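You operate a simulated robot arm through the tools that you are given. There is no shell and no other tool.

You run a simulated two-armed robot. Do the job below in one go: nothing can be reset, and whatever is moved stays where it is left.

Task
Clean up after mixing: soap the sponge, wipe the tile, rinse the white brush and hang it up.
Fine: the low table's purple sponge, soap and DRY rack; rinse in the purple cup; sponge back in its corner; leave the other cups and brushes. What is to be rubbed or washed off counts as gone when no trace of it is left.

Only the result counts: the job must be done as asked and must still hold three seconds after the hand-in. Knocking over, shifting, dropping, spilling or breaking anything else fails it.

Robot
Two 7-joint arms with two-finger grippers on one trunk that stands fixed in place. Base frame: the origin is at the foot of the trunk, x ahead of it, y to its left, z up. Readings come in mm, rad, newtons and seconds.
The left shoulder is at [78, 216, 1132], the right one opposite. With the tool pointing down near the work surface each hand reaches from about 100 to 760 mm from the base axis, measured 20 degrees to its own side. Payload 3.18 kg a hand.
The tool frame of a hand sits at the grasp point between the pads (the TCP): z along the fingers, y along the line on which they close. The tips reach 30 mm beyond it. Largest opening 144 mm; the body of the gripper starts 103 mm behind the TCP.
Orientation is told as [roll, pitch, yaw] about the base's x, y, z axes, in that order, counted from this pose: with the fingers straight down and closing along the base's y, the tool's x points along the base's -x, its y along +y and its z along -z.

Tools
- The arms move only by the tool drive_tool. It takes "left_deltas", "right_deltas" or both (then of equal length, played together; a hand with none holds still); each is a list of rows, each an object (a shift or turn left out is 0, a gripper value left out holds the last) with "grip": the opening, from 0 (shut) to 1 (fully open); "translation": the shift along the base's x, y, z in mm, a list of three; "rot": the turn, a rotation vector about the base's x, y, z in rad, a list of three. In form: [{"grip": grip, "translation": [tx, ty, tz], "rot": [ax, ay, az]}, ...]. A call has 1 to 20 rows; each row is the pose to reach, as a shift and turn from the pose commanded when the call began. A row lasts 0.2 s, in which the tool goes at most 50 mm and 0.15 rad; a call with a longer step from one row to the next is refused whole, and so is a gripper value outside its range. A pose out of reach is approached as far as the arm can. The call stops where the force on the tool passes 40 N (or 10 N more than at its start, if that is more) or the arm is blocked; 0.2 s more then pass. The fingers move at their own pace and stop on an object; they squeeze with about 32 N. The grip force told is the motor's: it shows also when the fingers shut on nothing. Time passes only in rows, and 0.2 s behind the last, so rows that repeat a pose let the fingers close. The reply holds the time, the measured pose of the TCP, the force on the tool along the base axes, the opening and the grip force, in the units named above and with some noise, with the torque about the TCP (base axes, N m) and any sound that the robot's microphone picked up.
- Cameras (640 x 400 px; columns grow to the right, rows downward): "scene" is now at [168.4, -26.7, 1316.1]; the picture's right is [-0.36, -0.93, 0.00], its down [-0.66, 0.25, -0.71] and it looks along [0.66, -0.26, -0.70] (base axes); focal length 297 px, centre (320, 200). "left" rides on the left gripper at [76, -16, -143] in its tool frame; the picture's right is [0.21, 0.98, 0.00], its down [-0.84, 0.18, -0.51] and it looks along [-0.50, 0.11, 0.86] (tool axes); focal length 218 px, centre (320, 200). "right" rides on the right gripper at [77, 16, -143] in its tool frame; the picture's right is [-0.21, 0.98, 0.00], its down [-0.84, -0.18, -0.51] and it looks along [-0.50, -0.11, 0.86] (tool axes); focal length 218 px, centre (320, 200). There is no depth. A picture from a camera that has moved, and an enlarged one, comes with that camera's place and axes in the base frame and with its lens. The place of the scene camera against the robot may be out by one fixed shift of up to 18 mm in any direction.
- camera(camera): a new picture of that camera. No time passes.
- slide_trunk(by): slides the trunk up (or, below 0, down) by that many mm; the arms and the scene camera ride with it, the base frame stays. It gives what a move gives, with no picture.
- turn_head(pan, tilt): turns the head with the scene camera to pan (to the left, within 1.396 rad either way) and tilt (down, from -0.506 to 1.204), counted from straight ahead of the robot. It gives what a move gives.
- enlarge(camera, box): a new picture of the part [left, top, right, bottom] of that camera's present view, enlarged. No time passes.
- finish_job(): hands the job in; it is judged then, once.

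Places have to be worked out from the pictures, the camera data and where the tool is seen. Open the grippers and draw the arms clear of the work before you hand the job in, unless the task says otherwise.

The tools are called after "Emit:" as a command line: name --argument value ..., lists and objects as JSON in quotes. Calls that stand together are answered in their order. drive_tool: Moves the arms, as the interface text tells. Its arguments: {"type":"object","properties":{"left_deltas":{"type":"array","items":{"type":"object","properties":{"grip":{"type":"number"},"translation":{"type":"array","items":{"type":"number"}},"rot":{"type":"array","items":{"type":"number"}}}}},"right_deltas":{"type":"array","items":{"type":"object","properties":{"grip":{"type":"number"},"translation":{"type":"array","items":{"type":"number"}},"rot":{"type":"array","items":{"type":"number"}}}}}},"required":[]} The other tools are called the same way: slide_trunk (by) slides the trunk up or down; turn_head (pan, tilt) turns the head that bears the scene camera; camera (camera) takes a picture; enlarge (camera, box) takes an enlarged picture of a part of a camera's view; finish_job () hands the job in.

At the start:

```text
t: 0.0
left_tcp_pos: [493.6, -14.0, 1021.0]
left_orientation: [0.001, 0.0, 0.002]
left_ft_force: [-0.8, 0.3, 0.3]
left_torque: [-0.02, -0.02, 0.02]
left_opening: 144.0
left_grasp_force: 0.1
right_tcp_pos: [388.6, -387.8, 1089.4]
right_orientation: [0.001, -0.001, -0.005]
right_ft_force: [0.4, 0.0, 0.1]
right_torque: [-0.02, -0.02, 0.02]
right_opening: 144.1
right_grasp_force: 0.1
trunk travel left (down, up): [-215.0, 155.0]
head pan, tilt: [-0.368, 0.782]
```

scene: 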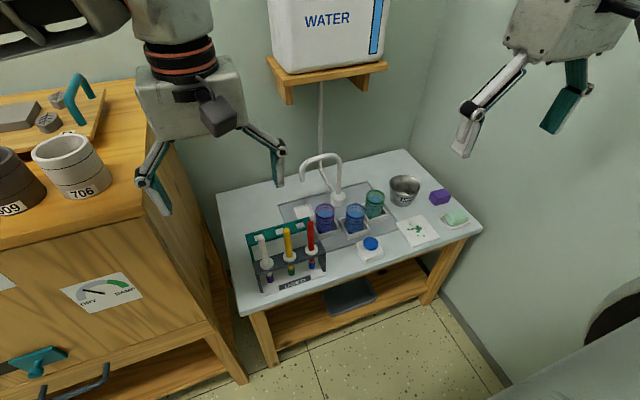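
right: 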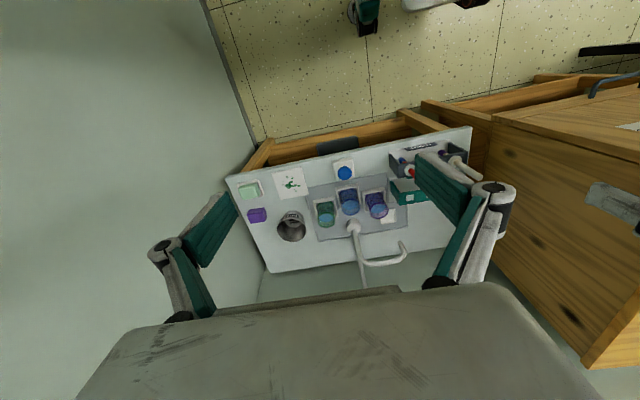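
left: 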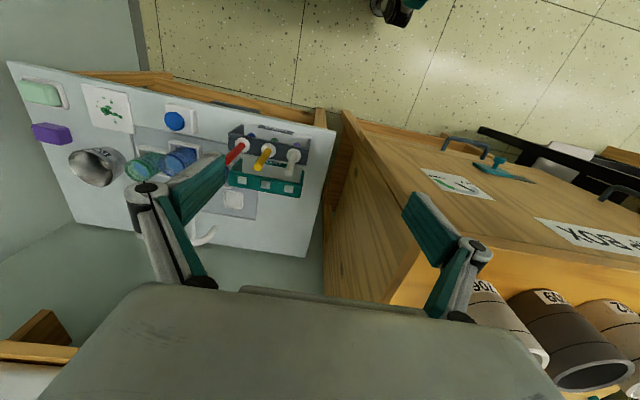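

I start by looking closer at the low table, to see the sponge, soap, tile, cups, brushes and racks.

Emit:
enlarge --camera "scene" --box '[360, 150, 500, 260]'

Emit:
enlarge --camera "scene" --box '[220, 180, 400, 310]'

Emit:
enlarge --camera "left" --box '[0, 50, 340, 260]'

Emit:
enlarge --camera "right" --box '[220, 120, 500, 290]'

```text
3.64 times, centred on (430, 205) of scene
camera zoom: at [168.4, -26.7, 1316.1], right [-0.36, -0.93, 0.0], down [-0.66, 0.25, -0.71], along [0.66, -0.26, -0.7], focal length 1080 px, centre (-80, 182)
```

zoom: 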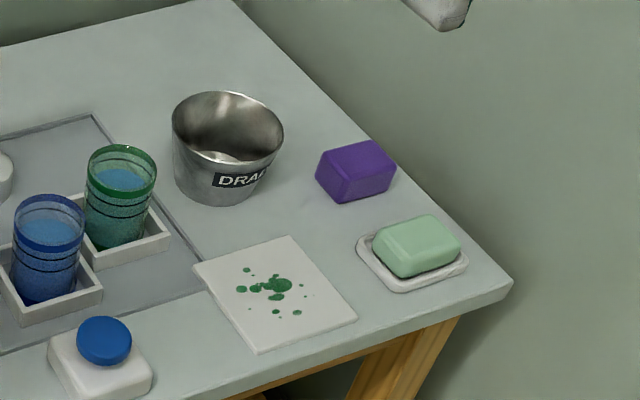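

```text
3.08 times, centred on (310, 245) of scene
camera zoom: at [168.4, -26.7, 1316.1], right [-0.36, -0.93, 0.0], down [-0.66, 0.25, -0.71], along [0.66, -0.26, -0.7], focal length 914 px, centre (351, 62)
```

zoom: 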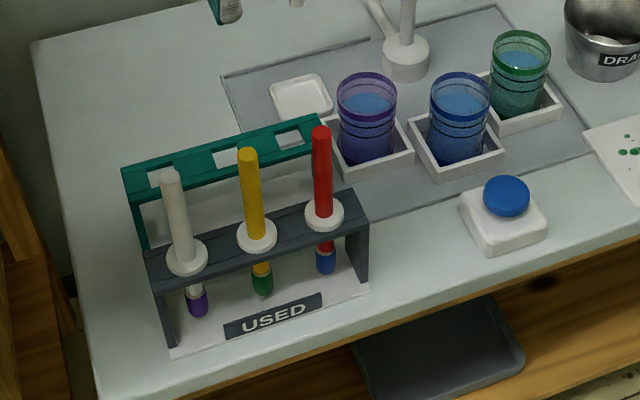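

```text
1.88 times, centred on (170, 155) of left
camera zoom: at [418.4, -29.5, 1164.5], right [-0.21, 0.98, 0.0], down [0.84, 0.18, 0.51], along [0.5, 0.11, -0.86], focal length 411 px, centre (602, 285)
```

zoom: 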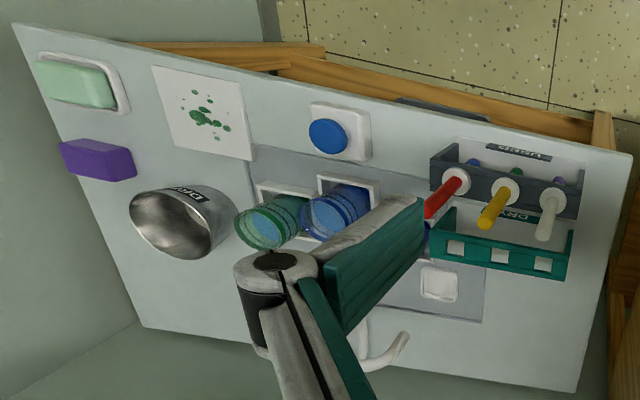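

```text
2.29 times, centred on (360, 205) of right
camera zoom: at [311.8, -373.1, 1231.4], right [0.21, 0.98, 0.0], down [0.84, -0.18, 0.51], along [0.5, -0.11, -0.86], focal length 499 px, centre (229, 189)
```

zoom: 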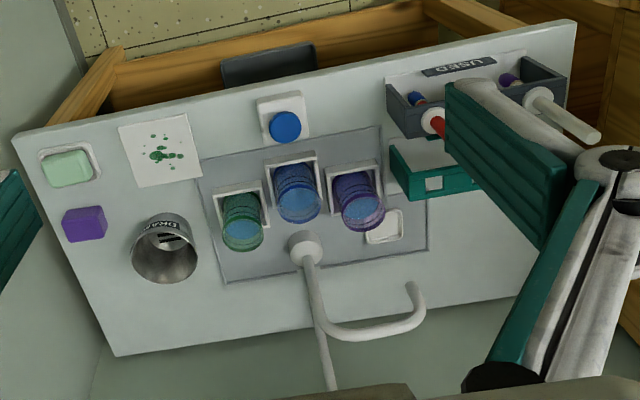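

The table looks axis-aligned (x about 550–1020, y about 38 to -730, z about 590). I zoom in further on the racks, the cups and the sponge corner before planning.

Emit:
enlarge --camera "scene" --box '[240, 210, 340, 300]'

Emit:
enlarge --camera "scene" --box '[290, 180, 400, 260]'

Emit:
enlarge --camera "scene" --box '[390, 170, 480, 250]'

Emit:
enlarge --camera "left" --box '[200, 110, 320, 220]'

Emit:
enlarge --camera "right" --box '[300, 150, 420, 260]'

```text
4.44 times, centred on (290, 255) of scene
camera zoom: at [168.4, -26.7, 1316.1], right [-0.36, -0.93, 0.0], down [-0.66, 0.25, -0.71], along [0.66, -0.26, -0.7], focal length 1320 px, centre (453, -44)
```

zoom: 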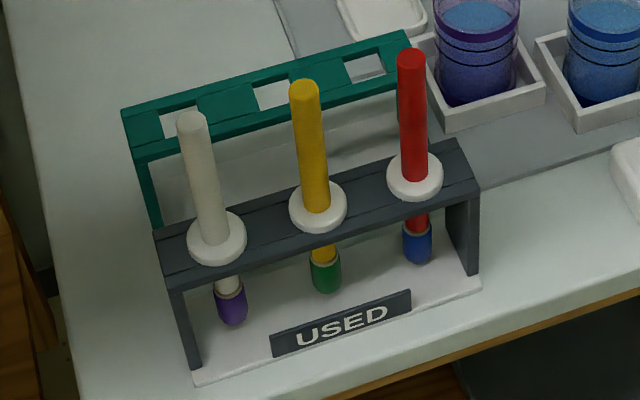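

```text
5.00 times, centred on (345, 220) of scene
camera zoom: at [168.4, -26.7, 1316.1], right [-0.36, -0.93, 0.0], down [-0.66, 0.25, -0.71], along [0.66, -0.26, -0.7], focal length 1485 px, centre (195, 100)
```

zoom: 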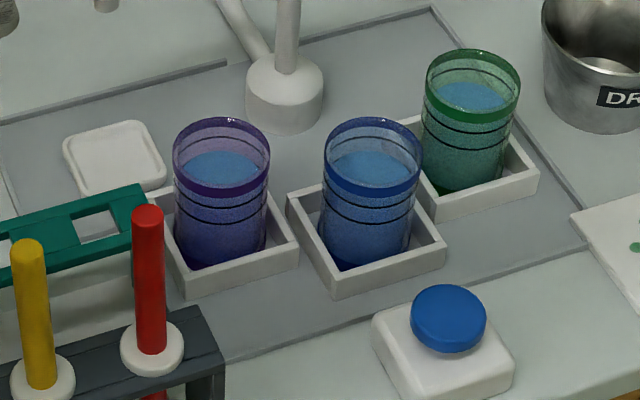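

```text
5.00 times, centred on (435, 210) of scene
camera zoom: at [168.4, -26.7, 1316.1], right [-0.36, -0.93, 0.0], down [-0.66, 0.25, -0.71], along [0.66, -0.26, -0.7], focal length 1485 px, centre (-255, 150)
```

zoom: 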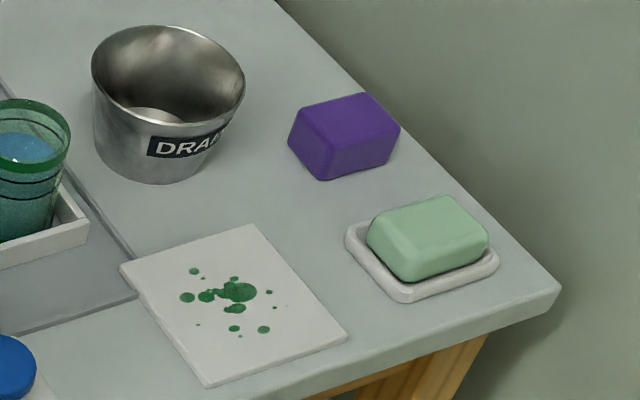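

```text
3.64 times, centred on (260, 165) of left
camera zoom: at [418.4, -29.5, 1164.5], right [-0.21, 0.98, 0.0], down [0.84, 0.18, 0.51], along [0.5, 0.11, -0.86], focal length 794 px, centre (538, 327)
```

zoom: 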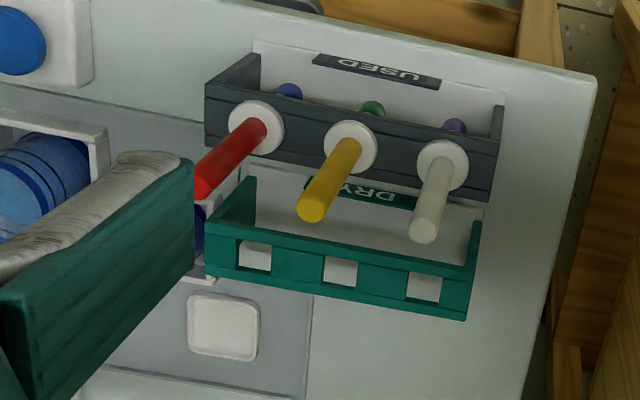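

```text
3.64 times, centred on (360, 205) of right
camera zoom: at [311.8, -373.1, 1231.4], right [0.21, 0.98, 0.0], down [0.84, -0.18, 0.51], along [0.5, -0.11, -0.86], focal length 794 px, centre (174, 182)
```

zoom: 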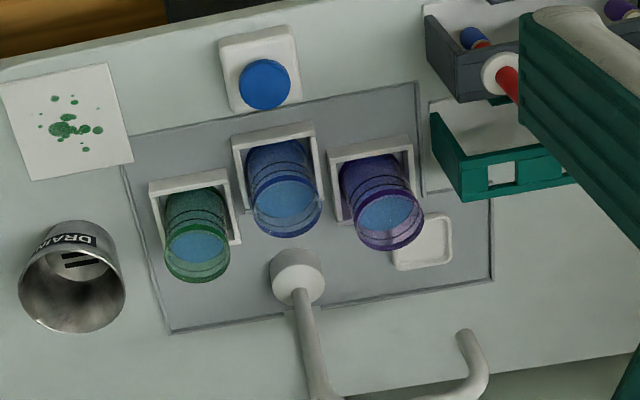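

Everything needed is within the right half of the table, so I'll use the right hand for all of it. First I draw the left arm back out of the way and lift the right hand's view over the table a little.

Emit:
drive_tool --left_deltas '[{"translation": [-30, 30, 15]}, {"translation": [-60, 65, 30]}, {"translation": [-90, 100, 45]}, {"translation": [-120, 135, 60]}, {"translation": [-140, 170, 70]}, {"translation": [-140, 170, 70]}]'

```text
t: 1.4
left_tcp_pos: [353.7, 157.1, 1090.9]
left_orientation: [0.0, 0.0, -0.001]
left_ft_force: [-0.5, -0.1, 0.6]
left_torque: [0.0, 0.02, 0.02]
left_opening: 143.9
left_grasp_force: 0.0
right_tcp_pos: [388.9, -389.0, 1088.2]
right_orientation: [0.0, 0.0, -0.003]
right_ft_force: [-0.2, 0.9, -1.4]
right_torque: [0.02, 0.03, 0.01]
right_opening: 144.1
right_grasp_force: 0.0
trunk travel left (down, up): [-215.0, 155.0]
head pan, tilt: [-0.368, 0.782]
```

The left arm is out of the way. I look round with the head to know what else stands near the robot before lowering the trunk.

Emit:
turn_head --pan -1.0 --tilt 0.9

Emit:
camera --camera "scene"

Emit:
turn_head --pan 0.5 --tilt 0.8

Emit:
camera --camera "scene"

Emit:
turn_head --pan -0.45 --tilt 0.8

Emit:
camera --camera "scene"

```text
t: 2.4
left_tcp_pos: [354.7, 155.8, 1090.1]
left_orientation: [0.0, 0.0, 0.002]
left_ft_force: [0.5, -0.3, -0.4]
left_torque: [-0.03, 0.0, -0.01]
left_opening: 144.1
left_grasp_force: 0.2
right_tcp_pos: [389.0, -388.6, 1089.6]
right_orientation: [0.001, -0.003, -0.002]
right_ft_force: [0.2, -0.9, 0.2]
right_torque: [0.0, -0.03, -0.02]
right_opening: 143.9
right_grasp_force: 0.1
trunk travel left (down, up): [-215.0, 155.0]
head pan, tilt: [-1.0, 0.901]
```

```text
taken
camera scene: at [133.3, -60.8, 1306.8], right [-0.84, -0.54, 0.0], down [-0.42, 0.66, -0.62], along [0.34, -0.52, -0.78], focal length 297 px, centre (320, 200)
```

scene: 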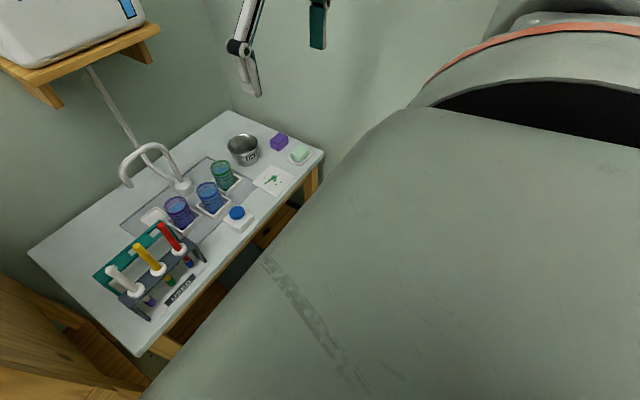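

```text
t: 4.0
left_tcp_pos: [356.0, 156.8, 1090.6]
left_orientation: [0.001, 0.0, 0.001]
left_ft_force: [0.0, -0.8, 0.0]
left_torque: [-0.01, -0.05, 0.01]
left_opening: 144.1
left_grasp_force: 0.1
right_tcp_pos: [389.0, -389.0, 1088.1]
right_orientation: [0.001, -0.002, -0.002]
right_ft_force: [0.3, 0.0, -0.3]
right_torque: [0.03, 0.01, 0.02]
right_opening: 144.0
right_grasp_force: 0.0
trunk travel left (down, up): [-215.0, 155.0]
head pan, tilt: [0.499, 0.799]
```

```text
taken
camera scene: at [163.2, 41.2, 1314.7], right [0.48, -0.88, 0.0], down [-0.63, -0.34, -0.7], along [0.61, 0.33, -0.72], focal length 297 px, centre (320, 200)
```

scene: 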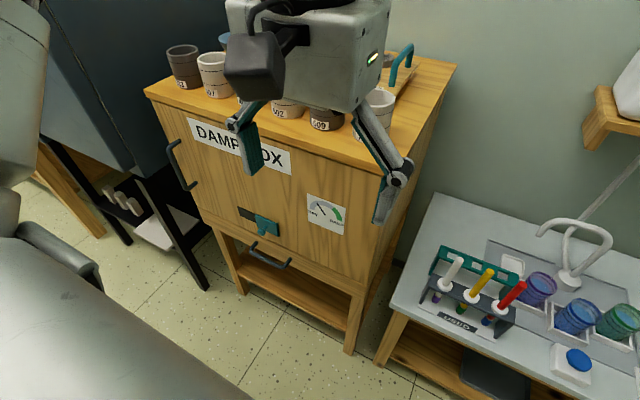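

```text
t: 5.2
left_tcp_pos: [355.3, 157.0, 1091.3]
left_orientation: [0.001, 0.0, 0.001]
left_ft_force: [-0.4, -0.1, 0.0]
left_torque: [0.01, 0.02, 0.0]
left_opening: 143.9
left_grasp_force: 0.2
right_tcp_pos: [388.9, -388.3, 1089.0]
right_orientation: [-0.001, -0.001, -0.004]
right_ft_force: [0.6, 0.4, -0.7]
right_torque: [-0.03, -0.01, 0.02]
right_opening: 143.9
right_grasp_force: 0.0
trunk travel left (down, up): [-215.0, 155.0]
head pan, tilt: [-0.45, 0.799]
```

```text
taken
camera scene: at [165.1, -32.4, 1314.7], right [-0.43, -0.9, 0.0], down [-0.65, 0.31, -0.7], along [0.63, -0.3, -0.72], focal length 297 px, centre (320, 200)
```

scene: 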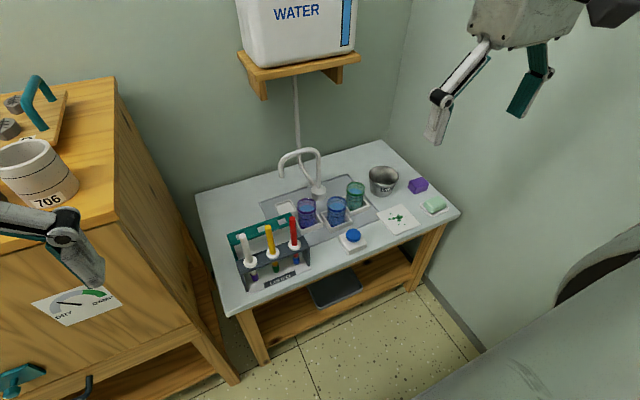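

No obstacles near the arms; the cabinet begins about x=520 on the left. I lower the trunk so the right hand can reach farther over the low table.

Emit:
slide_trunk --by -200

Emit:
camera --camera "scene"

Emit:
camera --camera "right"

```text
t: 7.4
left_tcp_pos: [349.5, 157.5, 895.5]
left_orientation: [-0.001, -0.014, 0.003]
left_ft_force: [0.4, -0.3, -0.2]
left_torque: [0.02, 0.01, 0.0]
left_opening: 143.7
left_grasp_force: 0.0
right_tcp_pos: [400.6, -387.4, 848.5]
right_orientation: [-0.001, 0.191, -0.005]
right_ft_force: [0.3, 0.0, -0.6]
right_torque: [-0.03, -0.01, -0.01]
right_opening: 143.9
right_grasp_force: 0.0
trunk travel left (down, up): [-15.0, 355.0]
head pan, tilt: [-0.45, 0.799]
```

```text
taken
camera scene: at [353.6, -31.5, 1074.7], right [-0.43, -0.9, 0.0], down [-0.64, 0.31, -0.7], along [0.63, -0.3, -0.71], focal length 297 px, centre (320, 200)
```

scene: 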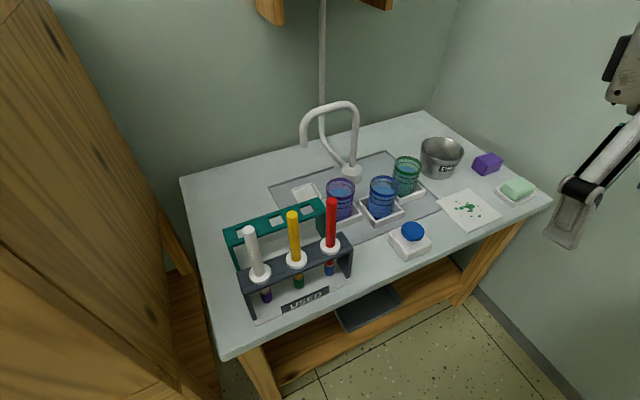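

```text
taken
camera right: at [352.8, -371.7, 1002.1], right [0.21, 0.98, -0.04], down [0.92, -0.18, 0.34], along [0.32, -0.11, -0.94], focal length 218 px, centre (320, 200)
```

right: 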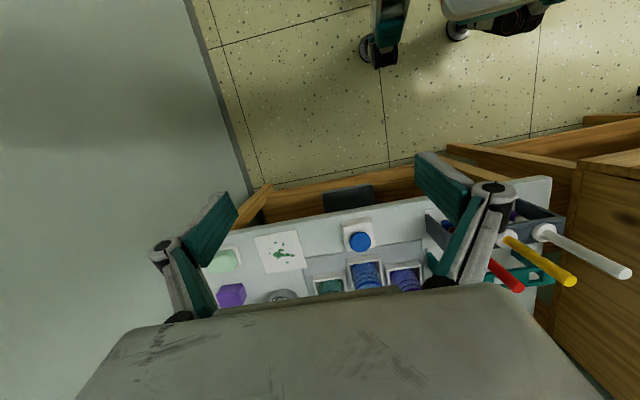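

The trunk leaned forward while sinking, so the shoulder is now nearer to the table; the right hand got a small pitch of 0.19 rad. I straighten it and move it over the sponge corner to look from there.

Emit:
drive_tool --right_deltas '[{"translation": [10, 0, 15], "rot": [0, -0.1, 0]}, {"translation": [20, -20, 25], "rot": [0, -0.191, 0]}, {"translation": [50, -55, 25], "rot": [0, -0.191, 0]}, {"translation": [80, -90, 20], "rot": [0, -0.191, 0]}, {"translation": [110, -125, 15], "rot": [0, -0.191, 0]}, {"translation": [135, -165, 10], "rot": [0, -0.191, 0]}, {"translation": [155, -205, 0], "rot": [0, -0.191, 0]}, {"translation": [155, -205, 0], "rot": [0, -0.191, 0]}]'

Emit:
camera --camera "right"

Emit:
camera --camera "scene"

```text
t: 9.2
left_tcp_pos: [349.5, 155.0, 895.4]
left_orientation: [0.002, -0.012, 0.001]
left_ft_force: [0.4, -0.4, 0.0]
left_torque: [0.0, 0.01, 0.01]
left_opening: 143.8
left_grasp_force: 0.0
right_tcp_pos: [556.8, -438.8, 781.3]
right_orientation: [0.0, 0.0, -0.006]
right_ft_force: [-0.4, 0.0, -0.1]
right_torque: [-0.01, -0.02, 0.0]
right_opening: 143.8
right_grasp_force: 0.1
right hand out of reach, approached as far as the arm can: row 2, 3, 4, 5, 6, 7, 8
trunk travel left (down, up): [-15.0, 355.0]
head pan, tilt: [-0.45, 0.799]
```

```text
taken
camera right: at [480.8, -422.2, 923.7], right [0.21, 0.98, 0.0], down [0.84, -0.19, 0.51], along [0.5, -0.11, -0.86], focal length 218 px, centre (320, 200)
```

right: 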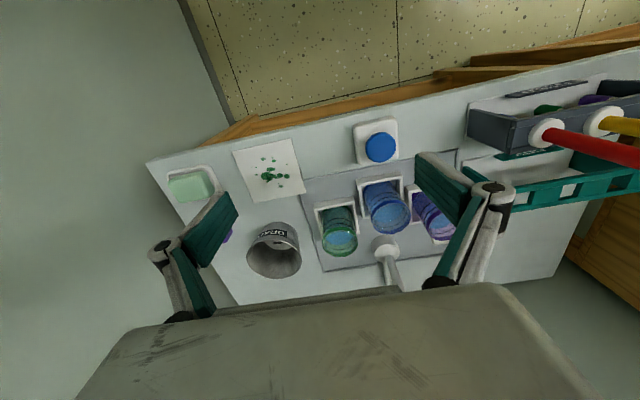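

```text
taken
camera scene: at [353.5, -33.8, 1073.9], right [-0.43, -0.9, 0.0], down [-0.64, 0.31, -0.7], along [0.63, -0.3, -0.71], focal length 297 px, centre (320, 200)
```

scene: 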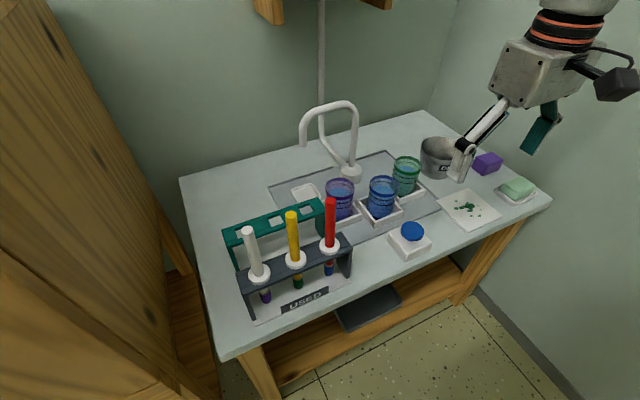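

The arm stopped short because the hand was commanded too high for its reach. I make a small downward step to see which pose the next shift counts from.

Emit:
drive_tool --right_deltas '[{"translation": [0, 0, -20]}, {"translation": [0, 0, -40]}, {"translation": [0, 0, -40]}]'

```text
t: 10.0
left_tcp_pos: [348.6, 156.2, 894.0]
left_orientation: [0.002, -0.012, 0.002]
left_ft_force: [0.2, 0.8, 0.3]
left_torque: [-0.01, 0.01, 0.04]
left_opening: 144.1
left_grasp_force: 0.0
right_tcp_pos: [557.3, -438.9, 741.3]
right_orientation: [0.001, 0.0, -0.006]
right_ft_force: [-0.4, 0.8, 0.1]
right_torque: [0.01, 0.02, 0.03]
right_opening: 144.1
right_grasp_force: 0.1
trunk travel left (down, up): [-15.0, 355.0]
head pan, tilt: [-0.45, 0.799]
```

Shifts count from the reached pose. Now I move right toward the sponge corner at z about 725, staying in front of the bucket.

Emit:
drive_tool --right_deltas '[{"translation": [0, -40, -5]}, {"translation": [0, -80, -10]}, {"translation": [0, -120, -15]}, {"translation": [0, -160, -15]}, {"translation": [0, -160, -15]}]'

Emit:
camera --camera "right"

Emit:
camera --camera "scene"

```text
t: 11.2
left_tcp_pos: [349.2, 154.7, 894.7]
left_orientation: [0.003, -0.012, 0.002]
left_ft_force: [-0.2, 0.3, -0.2]
left_torque: [-0.02, 0.02, -0.01]
left_opening: 144.0
left_grasp_force: 0.1
right_tcp_pos: [575.8, -544.0, 721.5]
right_orientation: [-0.1, -0.102, -0.054]
right_ft_force: [0.0, 0.2, -0.5]
right_torque: [-0.02, 0.0, 0.03]
right_opening: 144.1
right_grasp_force: 0.1
right hand out of reach, approached as far as the arm can: row 1, 2, 3, 4, 5
trunk travel left (down, up): [-15.0, 355.0]
head pan, tilt: [-0.45, 0.799]
```

```text
taken
camera right: at [488.0, -510.5, 854.0], right [0.27, 0.96, -0.08], down [0.78, -0.17, 0.61], along [0.57, -0.22, -0.79], focal length 218 px, centre (320, 200)
```

right: 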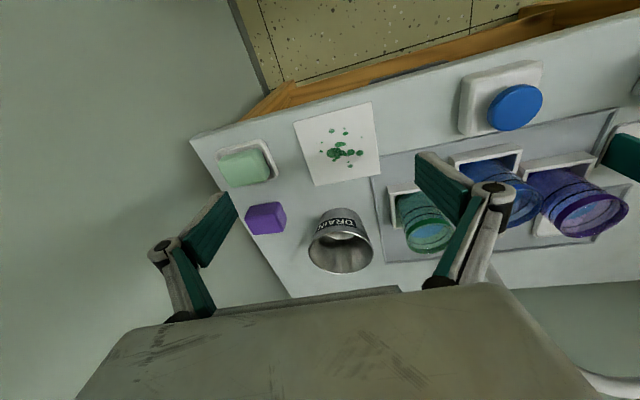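

```text
taken
camera scene: at [353.6, -34.0, 1073.8], right [-0.43, -0.9, 0.0], down [-0.64, 0.31, -0.7], along [0.63, -0.3, -0.71], focal length 297 px, centre (320, 200)
```

scene: 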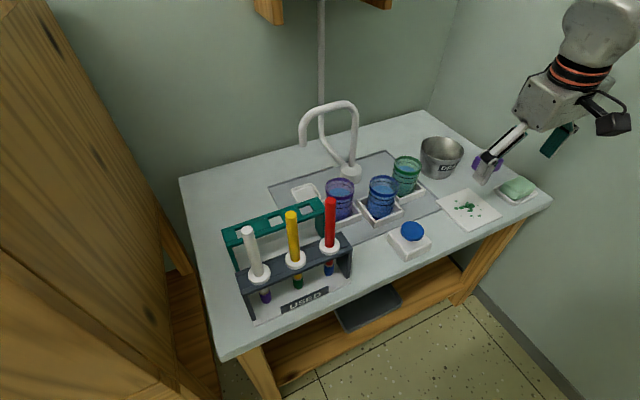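

The limit here looks like wrist bend at this height (shoulder is about level with the wrist). Before changing height I zoom on the sponge corner from this pose to measure it.

Emit:
enlarge --camera "right" --box '[190, 100, 400, 280]'

Emit:
enlarge --camera "scene" --box '[410, 120, 560, 240]'

```text
2.22 times, centred on (295, 190) of right
camera zoom: at [488.0, -510.5, 854.0], right [0.27, 0.96, -0.08], down [0.78, -0.17, 0.61], along [0.57, -0.22, -0.79], focal length 485 px, centre (376, 222)
```

zoom: 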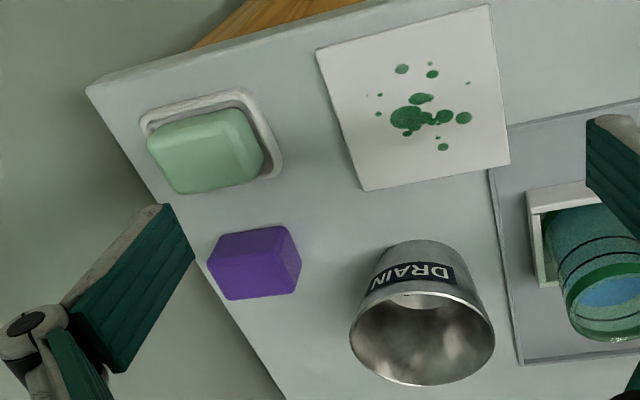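

```text
3.33 times, centred on (485, 180) of scene
camera zoom: at [353.6, -34.0, 1073.8], right [-0.43, -0.9, 0.0], down [-0.64, 0.31, -0.7], along [0.63, -0.3, -0.71], focal length 990 px, centre (-230, 267)
```

zoom: 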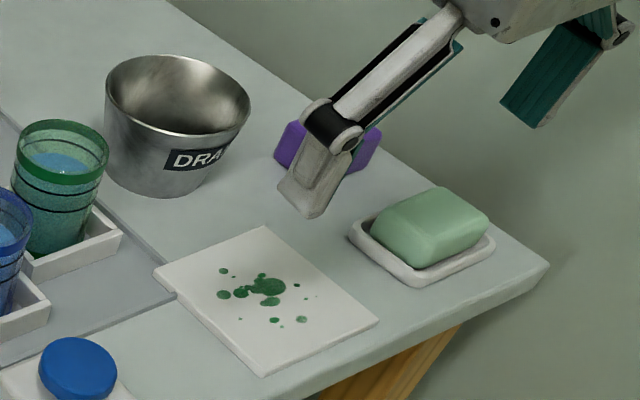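

From two right-camera views the table top comes out at z≈557, the sponge near [704,-693], the soap near [600,-675], the tile spots around [622,-549]. I try reaching lower with the hand upright again to see whether the reach improves.

Emit:
drive_tool --right_deltas '[{"translation": [0, 0, -20], "rot": [0.05, 0.05, 0.03]}, {"translation": [0, 0, -40], "rot": [0.1, 0.102, 0.054]}, {"translation": [0, -20, -50], "rot": [0.1, 0.102, 0.054]}, {"translation": [0, -40, -60], "rot": [0.1, 0.102, 0.054]}, {"translation": [0, -40, -60], "rot": [0.1, 0.102, 0.054]}]'

Emit:
camera --camera "scene"

```text
t: 12.4
left_tcp_pos: [348.7, 153.9, 894.3]
left_orientation: [0.001, -0.013, 0.002]
left_ft_force: [0.8, -1.1, 0.6]
left_torque: [0.02, 0.01, -0.02]
left_opening: 144.3
left_grasp_force: 0.1
right_tcp_pos: [562.8, -569.1, 624.6]
right_orientation: [-0.086, -0.049, -0.01]
right_ft_force: [0.8, -0.5, -2.0]
right_torque: [0.03, 0.02, -0.03]
right_opening: 143.7
right_grasp_force: 0.2
right hand out of reach, approached as far as the arm can: row 1, 2, 3, 4, 5
trunk travel left (down, up): [-15.0, 355.0]
head pan, tilt: [-0.45, 0.799]
```

```text
taken
camera scene: at [353.6, -35.4, 1073.5], right [-0.44, -0.9, -0.01], down [-0.64, 0.31, -0.7], along [0.63, -0.3, -0.71], focal length 297 px, centre (320, 200)
```

scene: 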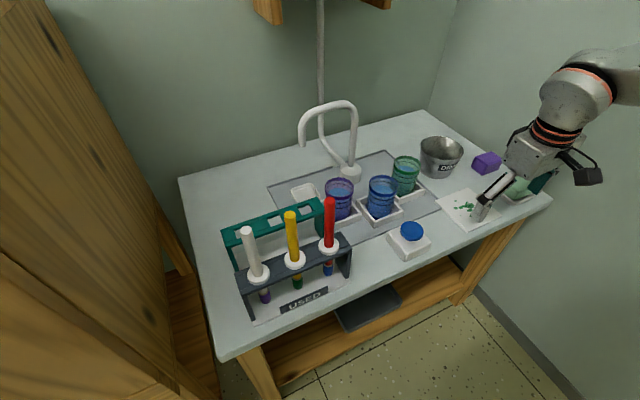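

The hand ended lower than asked (z=625), so I must avoid out-of-reach commands near the table. I raise it a bit and look at the right arm's posture with the head camera.

Emit:
drive_tool --right_deltas '[{"translation": [-10, 20, 20]}, {"translation": [-20, 40, 40]}, {"translation": [-20, 40, 40]}]'

Emit:
turn_head --pan -1.2 --tilt 0.5

Emit:
camera --camera "scene"

```text
t: 13.2
left_tcp_pos: [349.8, 154.2, 895.4]
left_orientation: [0.002, -0.012, 0.003]
left_ft_force: [-0.1, -0.1, 0.2]
left_torque: [-0.01, 0.02, 0.0]
left_opening: 143.9
left_grasp_force: 0.0
right_tcp_pos: [545.1, -526.5, 665.1]
right_orientation: [-0.086, -0.053, -0.008]
right_ft_force: [0.2, 0.5, 1.0]
right_torque: [0.0, -0.03, 0.02]
right_opening: 143.8
right_grasp_force: 0.0
trunk travel left (down, up): [-15.0, 355.0]
head pan, tilt: [-0.45, 0.799]
```

```text
t: 14.3
left_tcp_pos: [349.8, 154.4, 894.5]
left_orientation: [0.007, -0.006, 0.007]
left_ft_force: [-1.1, 0.3, -0.7]
left_torque: [0.04, 0.04, -0.03]
left_opening: 143.9
left_grasp_force: 0.1
right_tcp_pos: [544.4, -528.1, 666.4]
right_orientation: [-0.082, -0.054, -0.007]
right_ft_force: [-0.5, -0.4, -0.2]
right_torque: [0.02, -0.02, 0.01]
right_opening: 143.8
right_grasp_force: 0.1
trunk travel left (down, up): [-15.0, 355.0]
head pan, tilt: [-1.201, 0.499]
```

```text
taken
camera scene: at [334.9, -72.2, 1091.5], right [-0.79, -0.61, -0.01], down [-0.33, 0.44, -0.83], along [0.51, -0.66, -0.55], focal length 297 px, centre (320, 200)
```

scene: 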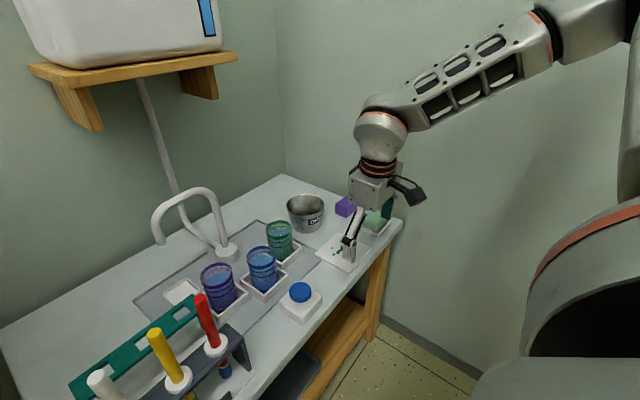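

The elbow is high and out toward the wall, so the arm is bent, not stretched. I test whether turning the hand (yaw) and leaning the fingers outward lets it reach farther, keeping a safe height.

Emit:
drive_tool --right_deltas '[{"translation": [0, 0, 20], "rot": [0, 0, -0.14]}, {"translation": [0, 0, 40], "rot": [0, 0, -0.28]}, {"translation": [0, 0, 50], "rot": [0, 0, -0.42]}, {"translation": [0, 0, 50], "rot": [0, 0, -0.56]}, {"translation": [0, 0, 50], "rot": [0, 0, -0.7]}, {"translation": [15, -20, 50], "rot": [0, 0, -0.7]}, {"translation": [30, -45, 50], "rot": [0, 0, -0.7]}, {"translation": [45, -70, 50], "rot": [0, 0, -0.7]}]'

Emit:
camera --camera "scene"

```text
t: 16.1
left_tcp_pos: [349.0, 153.9, 894.3]
left_orientation: [0.005, -0.006, 0.006]
left_ft_force: [0.4, -0.8, 0.0]
left_torque: [-0.04, -0.01, 0.01]
left_opening: 144.0
left_grasp_force: 0.1
right_tcp_pos: [589.7, -599.5, 715.1]
right_orientation: [-0.08, -0.05, -0.707]
right_ft_force: [0.1, 0.0, -0.1]
right_torque: [0.01, -0.03, 0.01]
right_opening: 143.9
right_grasp_force: 0.1
trunk travel left (down, up): [-15.0, 355.0]
head pan, tilt: [-1.201, 0.499]
```

```text
taken
camera scene: at [334.6, -73.0, 1093.0], right [-0.8, -0.6, -0.01], down [-0.32, 0.43, -0.84], along [0.51, -0.67, -0.54], focal length 297 px, centre (320, 200)
```

scene: 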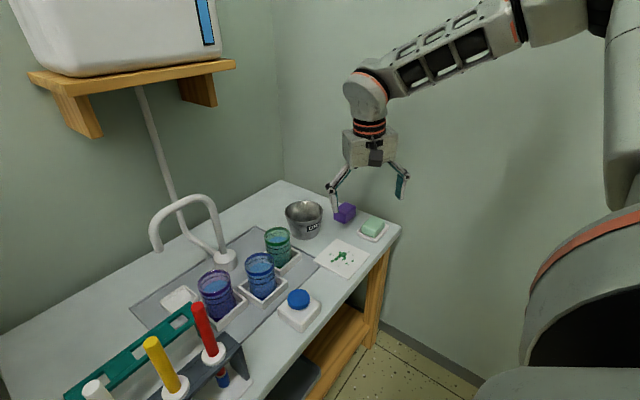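

Turning the hand was the key: at yaw -0.7 the pose is reachable. I first make the hand upright here, then turn further toward yaw -1.57 (fingers closing along x).

Emit:
drive_tool --right_deltas '[{"rot": [0.0933, -0.014, 0]}, {"rot": [0.0933, -0.014, 0]}]'

Emit:
drive_tool --right_deltas '[{"rot": [0, 0, -0.14]}, {"rot": [0, 0, -0.28]}, {"rot": [0, 0, -0.42]}, {"rot": [0, 0, -0.56]}, {"rot": [0, 0, -0.7]}, {"rot": [0, 0, -0.84]}, {"rot": [0, 0, -0.864]}, {"rot": [0, 0, -0.864]}]'

Emit:
camera --camera "scene"

Emit:
camera --camera "right"

```text
t: 16.7
left_tcp_pos: [348.8, 152.2, 894.3]
left_orientation: [0.003, -0.006, 0.007]
left_ft_force: [-0.4, -0.5, -0.2]
left_torque: [0.02, -0.02, -0.01]
left_opening: 144.0
left_grasp_force: 0.1
right_tcp_pos: [588.3, -599.3, 715.3]
right_orientation: [0.0, 0.002, -0.708]
right_ft_force: [0.2, -0.4, -0.4]
right_torque: [-0.02, 0.01, 0.0]
right_opening: 144.1
right_grasp_force: 0.1
trunk travel left (down, up): [-15.0, 355.0]
head pan, tilt: [-1.201, 0.499]
```

```text
t: 18.5
left_tcp_pos: [350.3, 153.4, 894.9]
left_orientation: [0.002, -0.009, 0.007]
left_ft_force: [0.6, 0.1, -0.1]
left_torque: [0.02, 0.01, 0.0]
left_opening: 144.1
left_grasp_force: 0.0
right_tcp_pos: [587.6, -598.3, 716.3]
right_orientation: [0.0, 0.008, -1.575]
right_ft_force: [1.0, 0.2, 0.2]
right_torque: [-0.01, -0.01, -0.04]
right_opening: 144.0
right_grasp_force: 0.1
trunk travel left (down, up): [-15.0, 355.0]
head pan, tilt: [-1.201, 0.499]
```

```text
taken
camera scene: at [334.5, -73.6, 1094.8], right [-0.8, -0.6, -0.01], down [-0.31, 0.42, -0.85], along [0.52, -0.68, -0.52], focal length 297 px, centre (320, 200)
```

scene: 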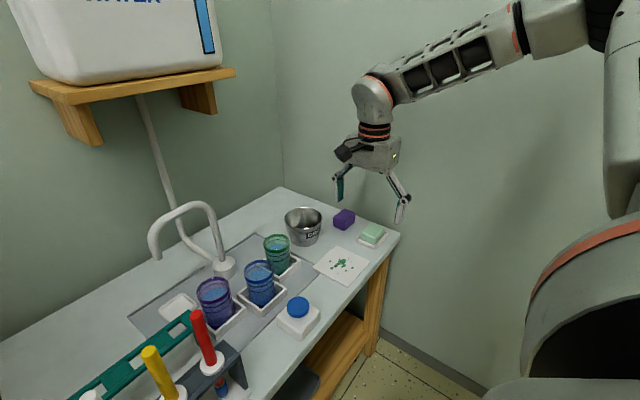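

```text
taken
camera right: at [604.7, -524.6, 858.2], right [0.98, -0.21, 0.0], down [-0.18, -0.85, 0.5], along [-0.11, -0.49, -0.87], focal length 218 px, centre (320, 200)
```

right: 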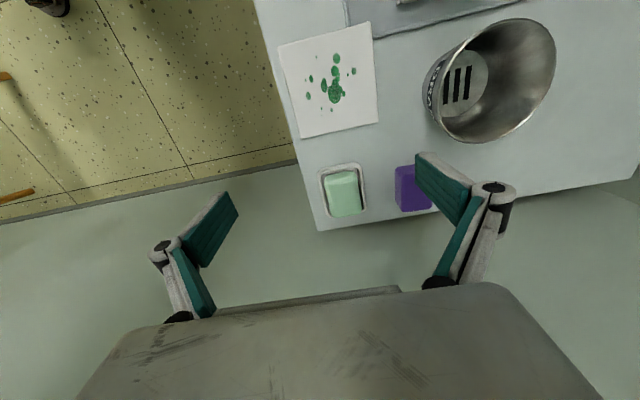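

Upright with fingers closing along x is reachable. The camera puts the sponge near [702,-693] and the soap near [606,-672]. I move toward a hover over the sponge.

Emit:
drive_tool --right_deltas '[{"translation": [35, -18, 0]}, {"translation": [70, -35, 0]}, {"translation": [90, -55, 0]}, {"translation": [100, -70, 0]}, {"translation": [100, -70, 0]}]'

Emit:
camera --camera "right"

```text
t: 19.7
left_tcp_pos: [349.1, 152.9, 894.6]
left_orientation: [0.002, -0.005, 0.006]
left_ft_force: [-0.1, 1.1, -0.2]
left_torque: [0.02, -0.04, -0.04]
left_opening: 144.0
left_grasp_force: 0.0
right_tcp_pos: [689.0, -668.9, 715.0]
right_orientation: [0.001, 0.01, -1.573]
right_ft_force: [0.1, -0.1, -0.1]
right_torque: [0.03, 0.0, -0.03]
right_opening: 144.1
right_grasp_force: 0.0
trunk travel left (down, up): [-15.0, 355.0]
head pan, tilt: [-1.201, 0.499]
```

```text
taken
camera right: at [704.8, -594.1, 858.3], right [0.98, -0.21, 0.0], down [-0.18, -0.85, 0.5], along [-0.11, -0.49, -0.87], focal length 218 px, centre (320, 200)
```

right: 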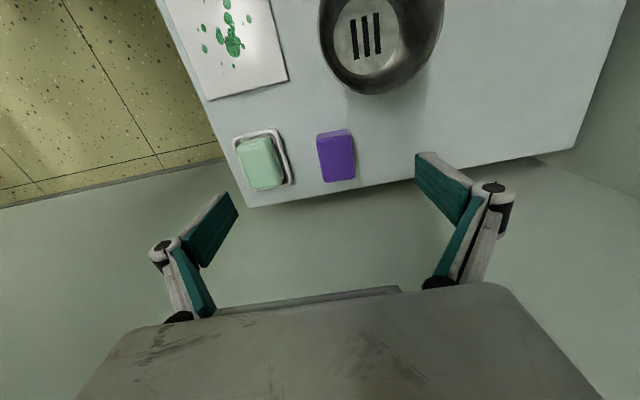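

Reach is fine here. I zoom on the sponge and soap for a precise position.

Emit:
enlarge --camera "right" --box '[220, 110, 380, 210]'

Emit:
enlarge --camera "right" --box '[180, 0, 340, 100]'

```text
4.00 times, centred on (300, 160) of right
camera zoom: at [704.8, -594.1, 858.3], right [0.98, -0.21, 0.0], down [-0.18, -0.85, 0.5], along [-0.11, -0.49, -0.87], focal length 873 px, centre (400, 360)
```

zoom: 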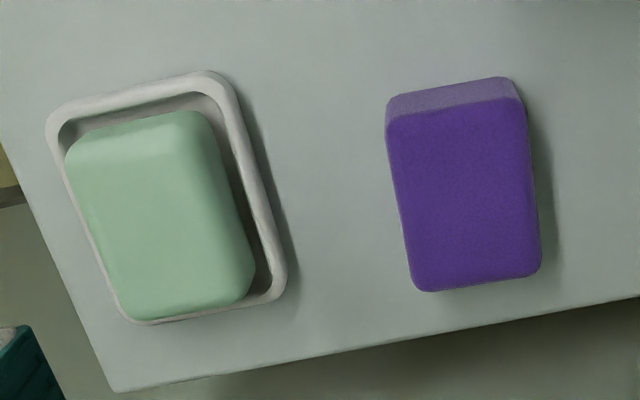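

```text
4.00 times, centred on (260, 50) of right
camera zoom: at [704.8, -594.1, 858.3], right [0.98, -0.21, 0.0], down [-0.18, -0.85, 0.5], along [-0.11, -0.49, -0.87], focal length 873 px, centre (560, 800)
```

zoom: 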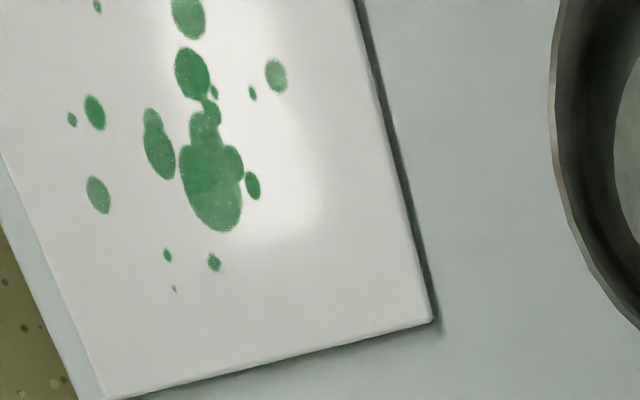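

The sponge top measures x 683–726, y -665 to -723 (centre ≈[705,-695]), about 30 mm high, and square to the axes. I go above it with fingers half open and look again.

Emit:
drive_tool --right_deltas '[{"translation": [8, -13, -20], "grip": 0.55}, {"translation": [16, -26, -45], "grip": 0.55}, {"translation": [16, -26, -75], "grip": 0.55}, {"translation": [16, -26, -75], "grip": 0.55}]'

Emit:
camera --camera "right"

Emit:
camera --camera "scene"

```text
t: 20.7
left_tcp_pos: [348.8, 152.5, 895.3]
left_orientation: [0.002, -0.006, 0.01]
left_ft_force: [-0.6, -0.5, -0.6]
left_torque: [0.0, -0.01, 0.03]
left_opening: 144.1
left_grasp_force: 0.1
right_tcp_pos: [704.7, -695.1, 640.3]
right_orientation: [0.001, 0.008, -1.572]
right_ft_force: [-0.6, -0.3, 0.5]
right_torque: [0.01, 0.02, 0.01]
right_opening: 79.2
right_grasp_force: 0.1
trunk travel left (down, up): [-15.0, 355.0]
head pan, tilt: [-1.201, 0.499]
```

```text
taken
camera right: at [721.2, -619.9, 783.3], right [0.98, -0.21, 0.0], down [-0.18, -0.85, 0.5], along [-0.11, -0.49, -0.87], focal length 218 px, centre (320, 200)
```

right: 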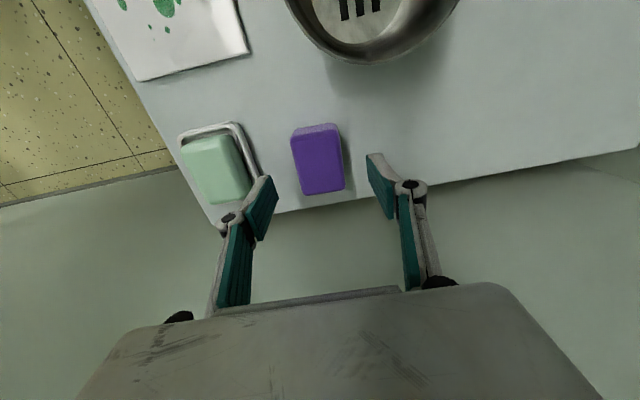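

```text
taken
camera scene: at [334.5, -73.9, 1095.7], right [-0.8, -0.6, -0.01], down [-0.3, 0.42, -0.86], along [0.52, -0.69, -0.51], focal length 297 px, centre (320, 200)
```

scene: 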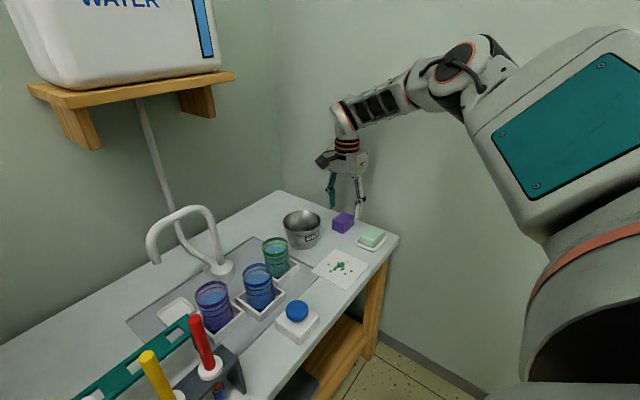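

Aligned; fingers straddle the sponge with clearance to the soap dish. I lower to z≈602 (tips about 12 mm above the table) and close.

Emit:
drive_tool --right_deltas '[{"translation": [0, 2, -15], "grip": 0.55}, {"translation": [0, 2, -30], "grip": 0.55}, {"translation": [0, 2, -38], "grip": 0.55}, {"translation": [0, 2, -38], "grip": 0.55}]'

Emit:
camera --camera "right"

Emit:
enlarge --camera "scene" --box '[300, 130, 420, 270]'

```text
t: 21.7
left_tcp_pos: [349.8, 152.5, 895.2]
left_orientation: [0.0, -0.007, 0.009]
left_ft_force: [0.0, 0.3, -0.1]
left_torque: [-0.01, 0.03, -0.01]
left_opening: 144.0
left_grasp_force: 0.0
right_tcp_pos: [704.5, -692.3, 601.4]
right_orientation: [-0.002, 0.009, -1.57]
right_ft_force: [-0.4, -0.8, 0.5]
right_torque: [-0.01, 0.02, -0.02]
right_opening: 79.1
right_grasp_force: 0.1
trunk travel left (down, up): [-15.0, 355.0]
head pan, tilt: [-1.201, 0.499]
```

```text
taken
camera right: at [721.4, -617.6, 745.6], right [0.98, -0.21, 0.0], down [-0.18, -0.85, 0.5], along [-0.11, -0.49, -0.87], focal length 218 px, centre (320, 200)
```

right: 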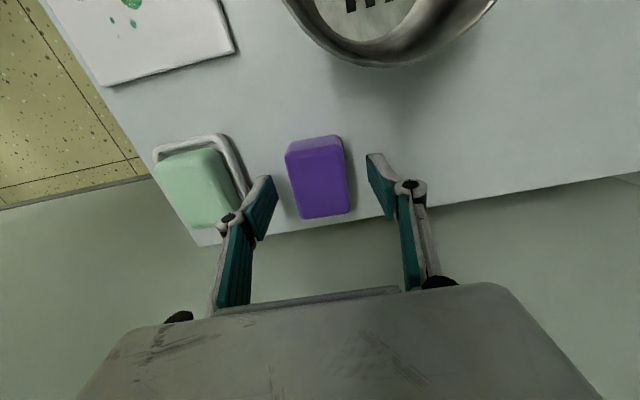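

```text
2.86 times, centred on (360, 200) of scene
camera zoom: at [334.5, -74.1, 1096.0], right [-0.8, -0.6, -0.01], down [-0.3, 0.41, -0.86], along [0.52, -0.69, -0.51], focal length 849 px, centre (206, 200)
```

zoom: 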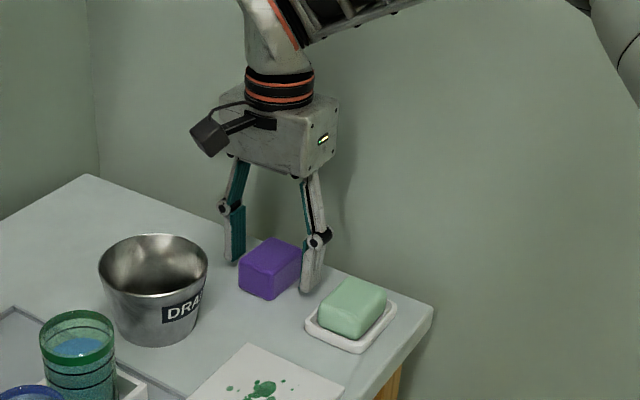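

Tips straddle the sponge just above the table. I close the fingers.

Emit:
drive_tool --right_deltas '[{"grip": 0.0}, {"grip": 0.0}, {"grip": 0.0}, {"grip": 0.0}]'

Emit:
camera --camera "right"

```text
t: 22.7
left_tcp_pos: [350.4, 153.2, 896.3]
left_orientation: [0.0, -0.007, 0.009]
left_ft_force: [-0.7, -0.7, 0.1]
left_torque: [0.0, -0.01, -0.02]
left_opening: 143.8
left_grasp_force: 0.2
right_tcp_pos: [704.5, -692.0, 603.6]
right_orientation: [-0.001, 0.009, -1.572]
right_ft_force: [0.4, 0.0, -0.3]
right_torque: [-0.03, -0.04, 0.0]
right_opening: 42.5
right_grasp_force: 32.2
trunk travel left (down, up): [-15.0, 355.0]
head pan, tilt: [-1.201, 0.499]
```

```text
taken
camera right: at [721.3, -617.6, 745.8], right [0.98, -0.21, 0.0], down [-0.18, -0.85, 0.5], along [-0.11, -0.49, -0.87], focal length 218 px, centre (320, 200)
```

right: 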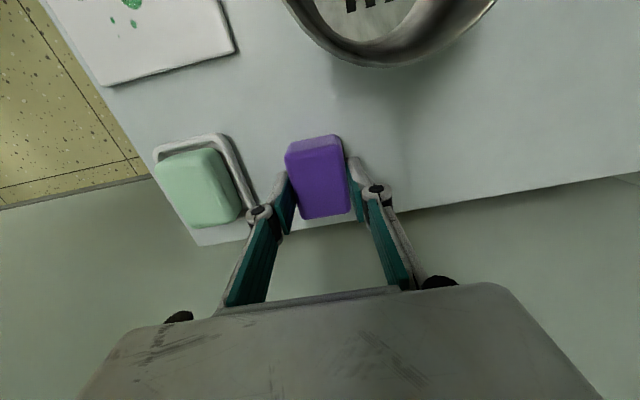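

The sponge is held (42.5 mm wide, 32 N). I note its place (TCP [704.5,-692,602]), lift it, and carry it over the soap at about [607,-677].

Emit:
drive_tool --right_deltas '[{"translation": [0, 0, 25], "grip": 0.0}, {"translation": [0, 0, 55]}, {"translation": [0, 0, 80]}, {"translation": [-35, 5, 80]}, {"translation": [-70, 10, 80]}, {"translation": [-97, 15, 80]}, {"translation": [-97, 15, 60]}, {"translation": [-97, 15, 60]}]'

Emit:
camera --camera "right"

Emit:
enlarge --camera "scene" --box '[300, 130, 420, 270]'

```text
t: 24.5
left_tcp_pos: [350.7, 152.7, 895.5]
left_orientation: [0.0, -0.008, 0.01]
left_ft_force: [-0.2, -0.3, -0.1]
left_torque: [-0.01, 0.0, 0.02]
left_opening: 143.8
left_grasp_force: 0.2
right_tcp_pos: [608.7, -677.1, 662.1]
right_orientation: [-0.001, 0.01, -1.573]
right_ft_force: [0.7, 0.2, -0.4]
right_torque: [0.0, -0.05, -0.01]
right_opening: 42.9
right_grasp_force: 32.1
trunk travel left (down, up): [-15.0, 355.0]
head pan, tilt: [-1.201, 0.499]
```

```text
taken
camera right: at [624.4, -603.0, 805.0], right [0.98, -0.21, 0.0], down [-0.18, -0.85, 0.5], along [-0.11, -0.49, -0.87], focal length 218 px, centre (320, 200)
```

right: 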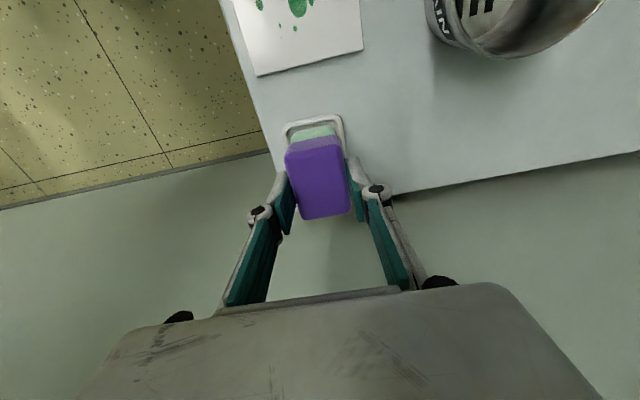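

```text
2.86 times, centred on (360, 200) of scene
camera zoom: at [334.5, -74.3, 1096.9], right [-0.8, -0.6, -0.01], down [-0.29, 0.41, -0.87], along [0.52, -0.69, -0.5], focal length 849 px, centre (206, 200)
```

zoom: 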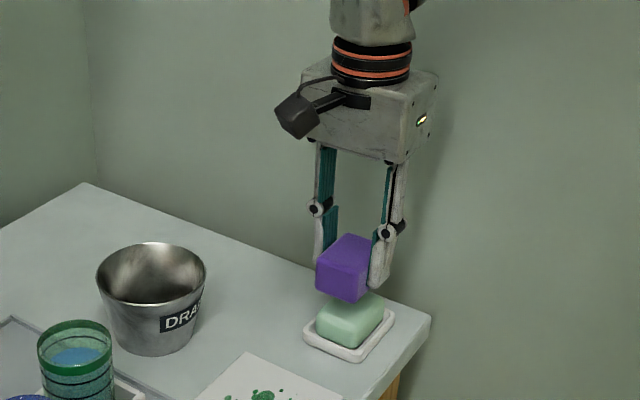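

The sponge hovers over the soap. I lower in small steps and watch the force for contact.

Emit:
drive_tool --right_deltas '[{"translation": [0, 0, -5]}, {"translation": [0, 0, -10]}, {"translation": [0, 0, -14]}, {"translation": [0, 0, -18]}]'

Emit:
enlarge --camera "scene" --box '[320, 180, 410, 260]'

```text
t: 25.5
left_tcp_pos: [349.1, 152.3, 896.1]
left_orientation: [0.001, -0.007, 0.01]
left_ft_force: [-0.3, 0.4, -0.4]
left_torque: [-0.02, -0.04, 0.02]
left_opening: 143.9
left_grasp_force: 0.1
right_tcp_pos: [608.0, -677.3, 643.8]
right_orientation: [0.001, 0.009, -1.573]
right_ft_force: [-0.9, -0.1, 0.0]
right_torque: [0.0, -0.03, 0.01]
right_opening: 42.6
right_grasp_force: 31.8
trunk travel left (down, up): [-15.0, 355.0]
head pan, tilt: [-1.201, 0.499]
```

```text
5.00 times, centred on (365, 220) of scene
camera zoom: at [334.5, -74.3, 1097.2], right [-0.8, -0.59, -0.01], down [-0.29, 0.41, -0.87], along [0.52, -0.69, -0.5], focal length 1485 px, centre (95, 100)
```

zoom: 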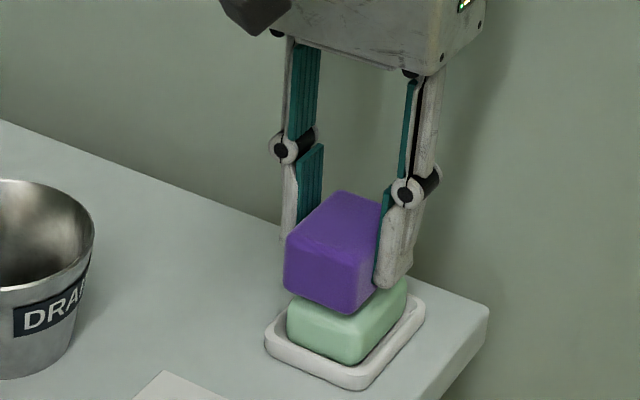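

Not yet touching. I continue down in 2 mm steps.

Emit:
drive_tool --right_deltas '[{"translation": [0, 0, -2]}, {"translation": [0, 0, -4]}, {"translation": [0, 0, -6]}, {"translation": [0, 0, -6]}]'

```text
t: 26.5
left_tcp_pos: [349.5, 152.9, 896.5]
left_orientation: [0.001, -0.005, 0.012]
left_ft_force: [0.5, 0.4, 0.1]
left_torque: [0.0, 0.02, 0.02]
left_opening: 143.9
left_grasp_force: 0.1
right_tcp_pos: [608.9, -677.3, 637.9]
right_orientation: [-0.001, 0.009, -1.573]
right_ft_force: [0.3, 0.1, 0.5]
right_torque: [0.01, 0.0, -0.01]
right_opening: 42.7
right_grasp_force: 32.3
trunk travel left (down, up): [-15.0, 355.0]
head pan, tilt: [-1.201, 0.499]
```

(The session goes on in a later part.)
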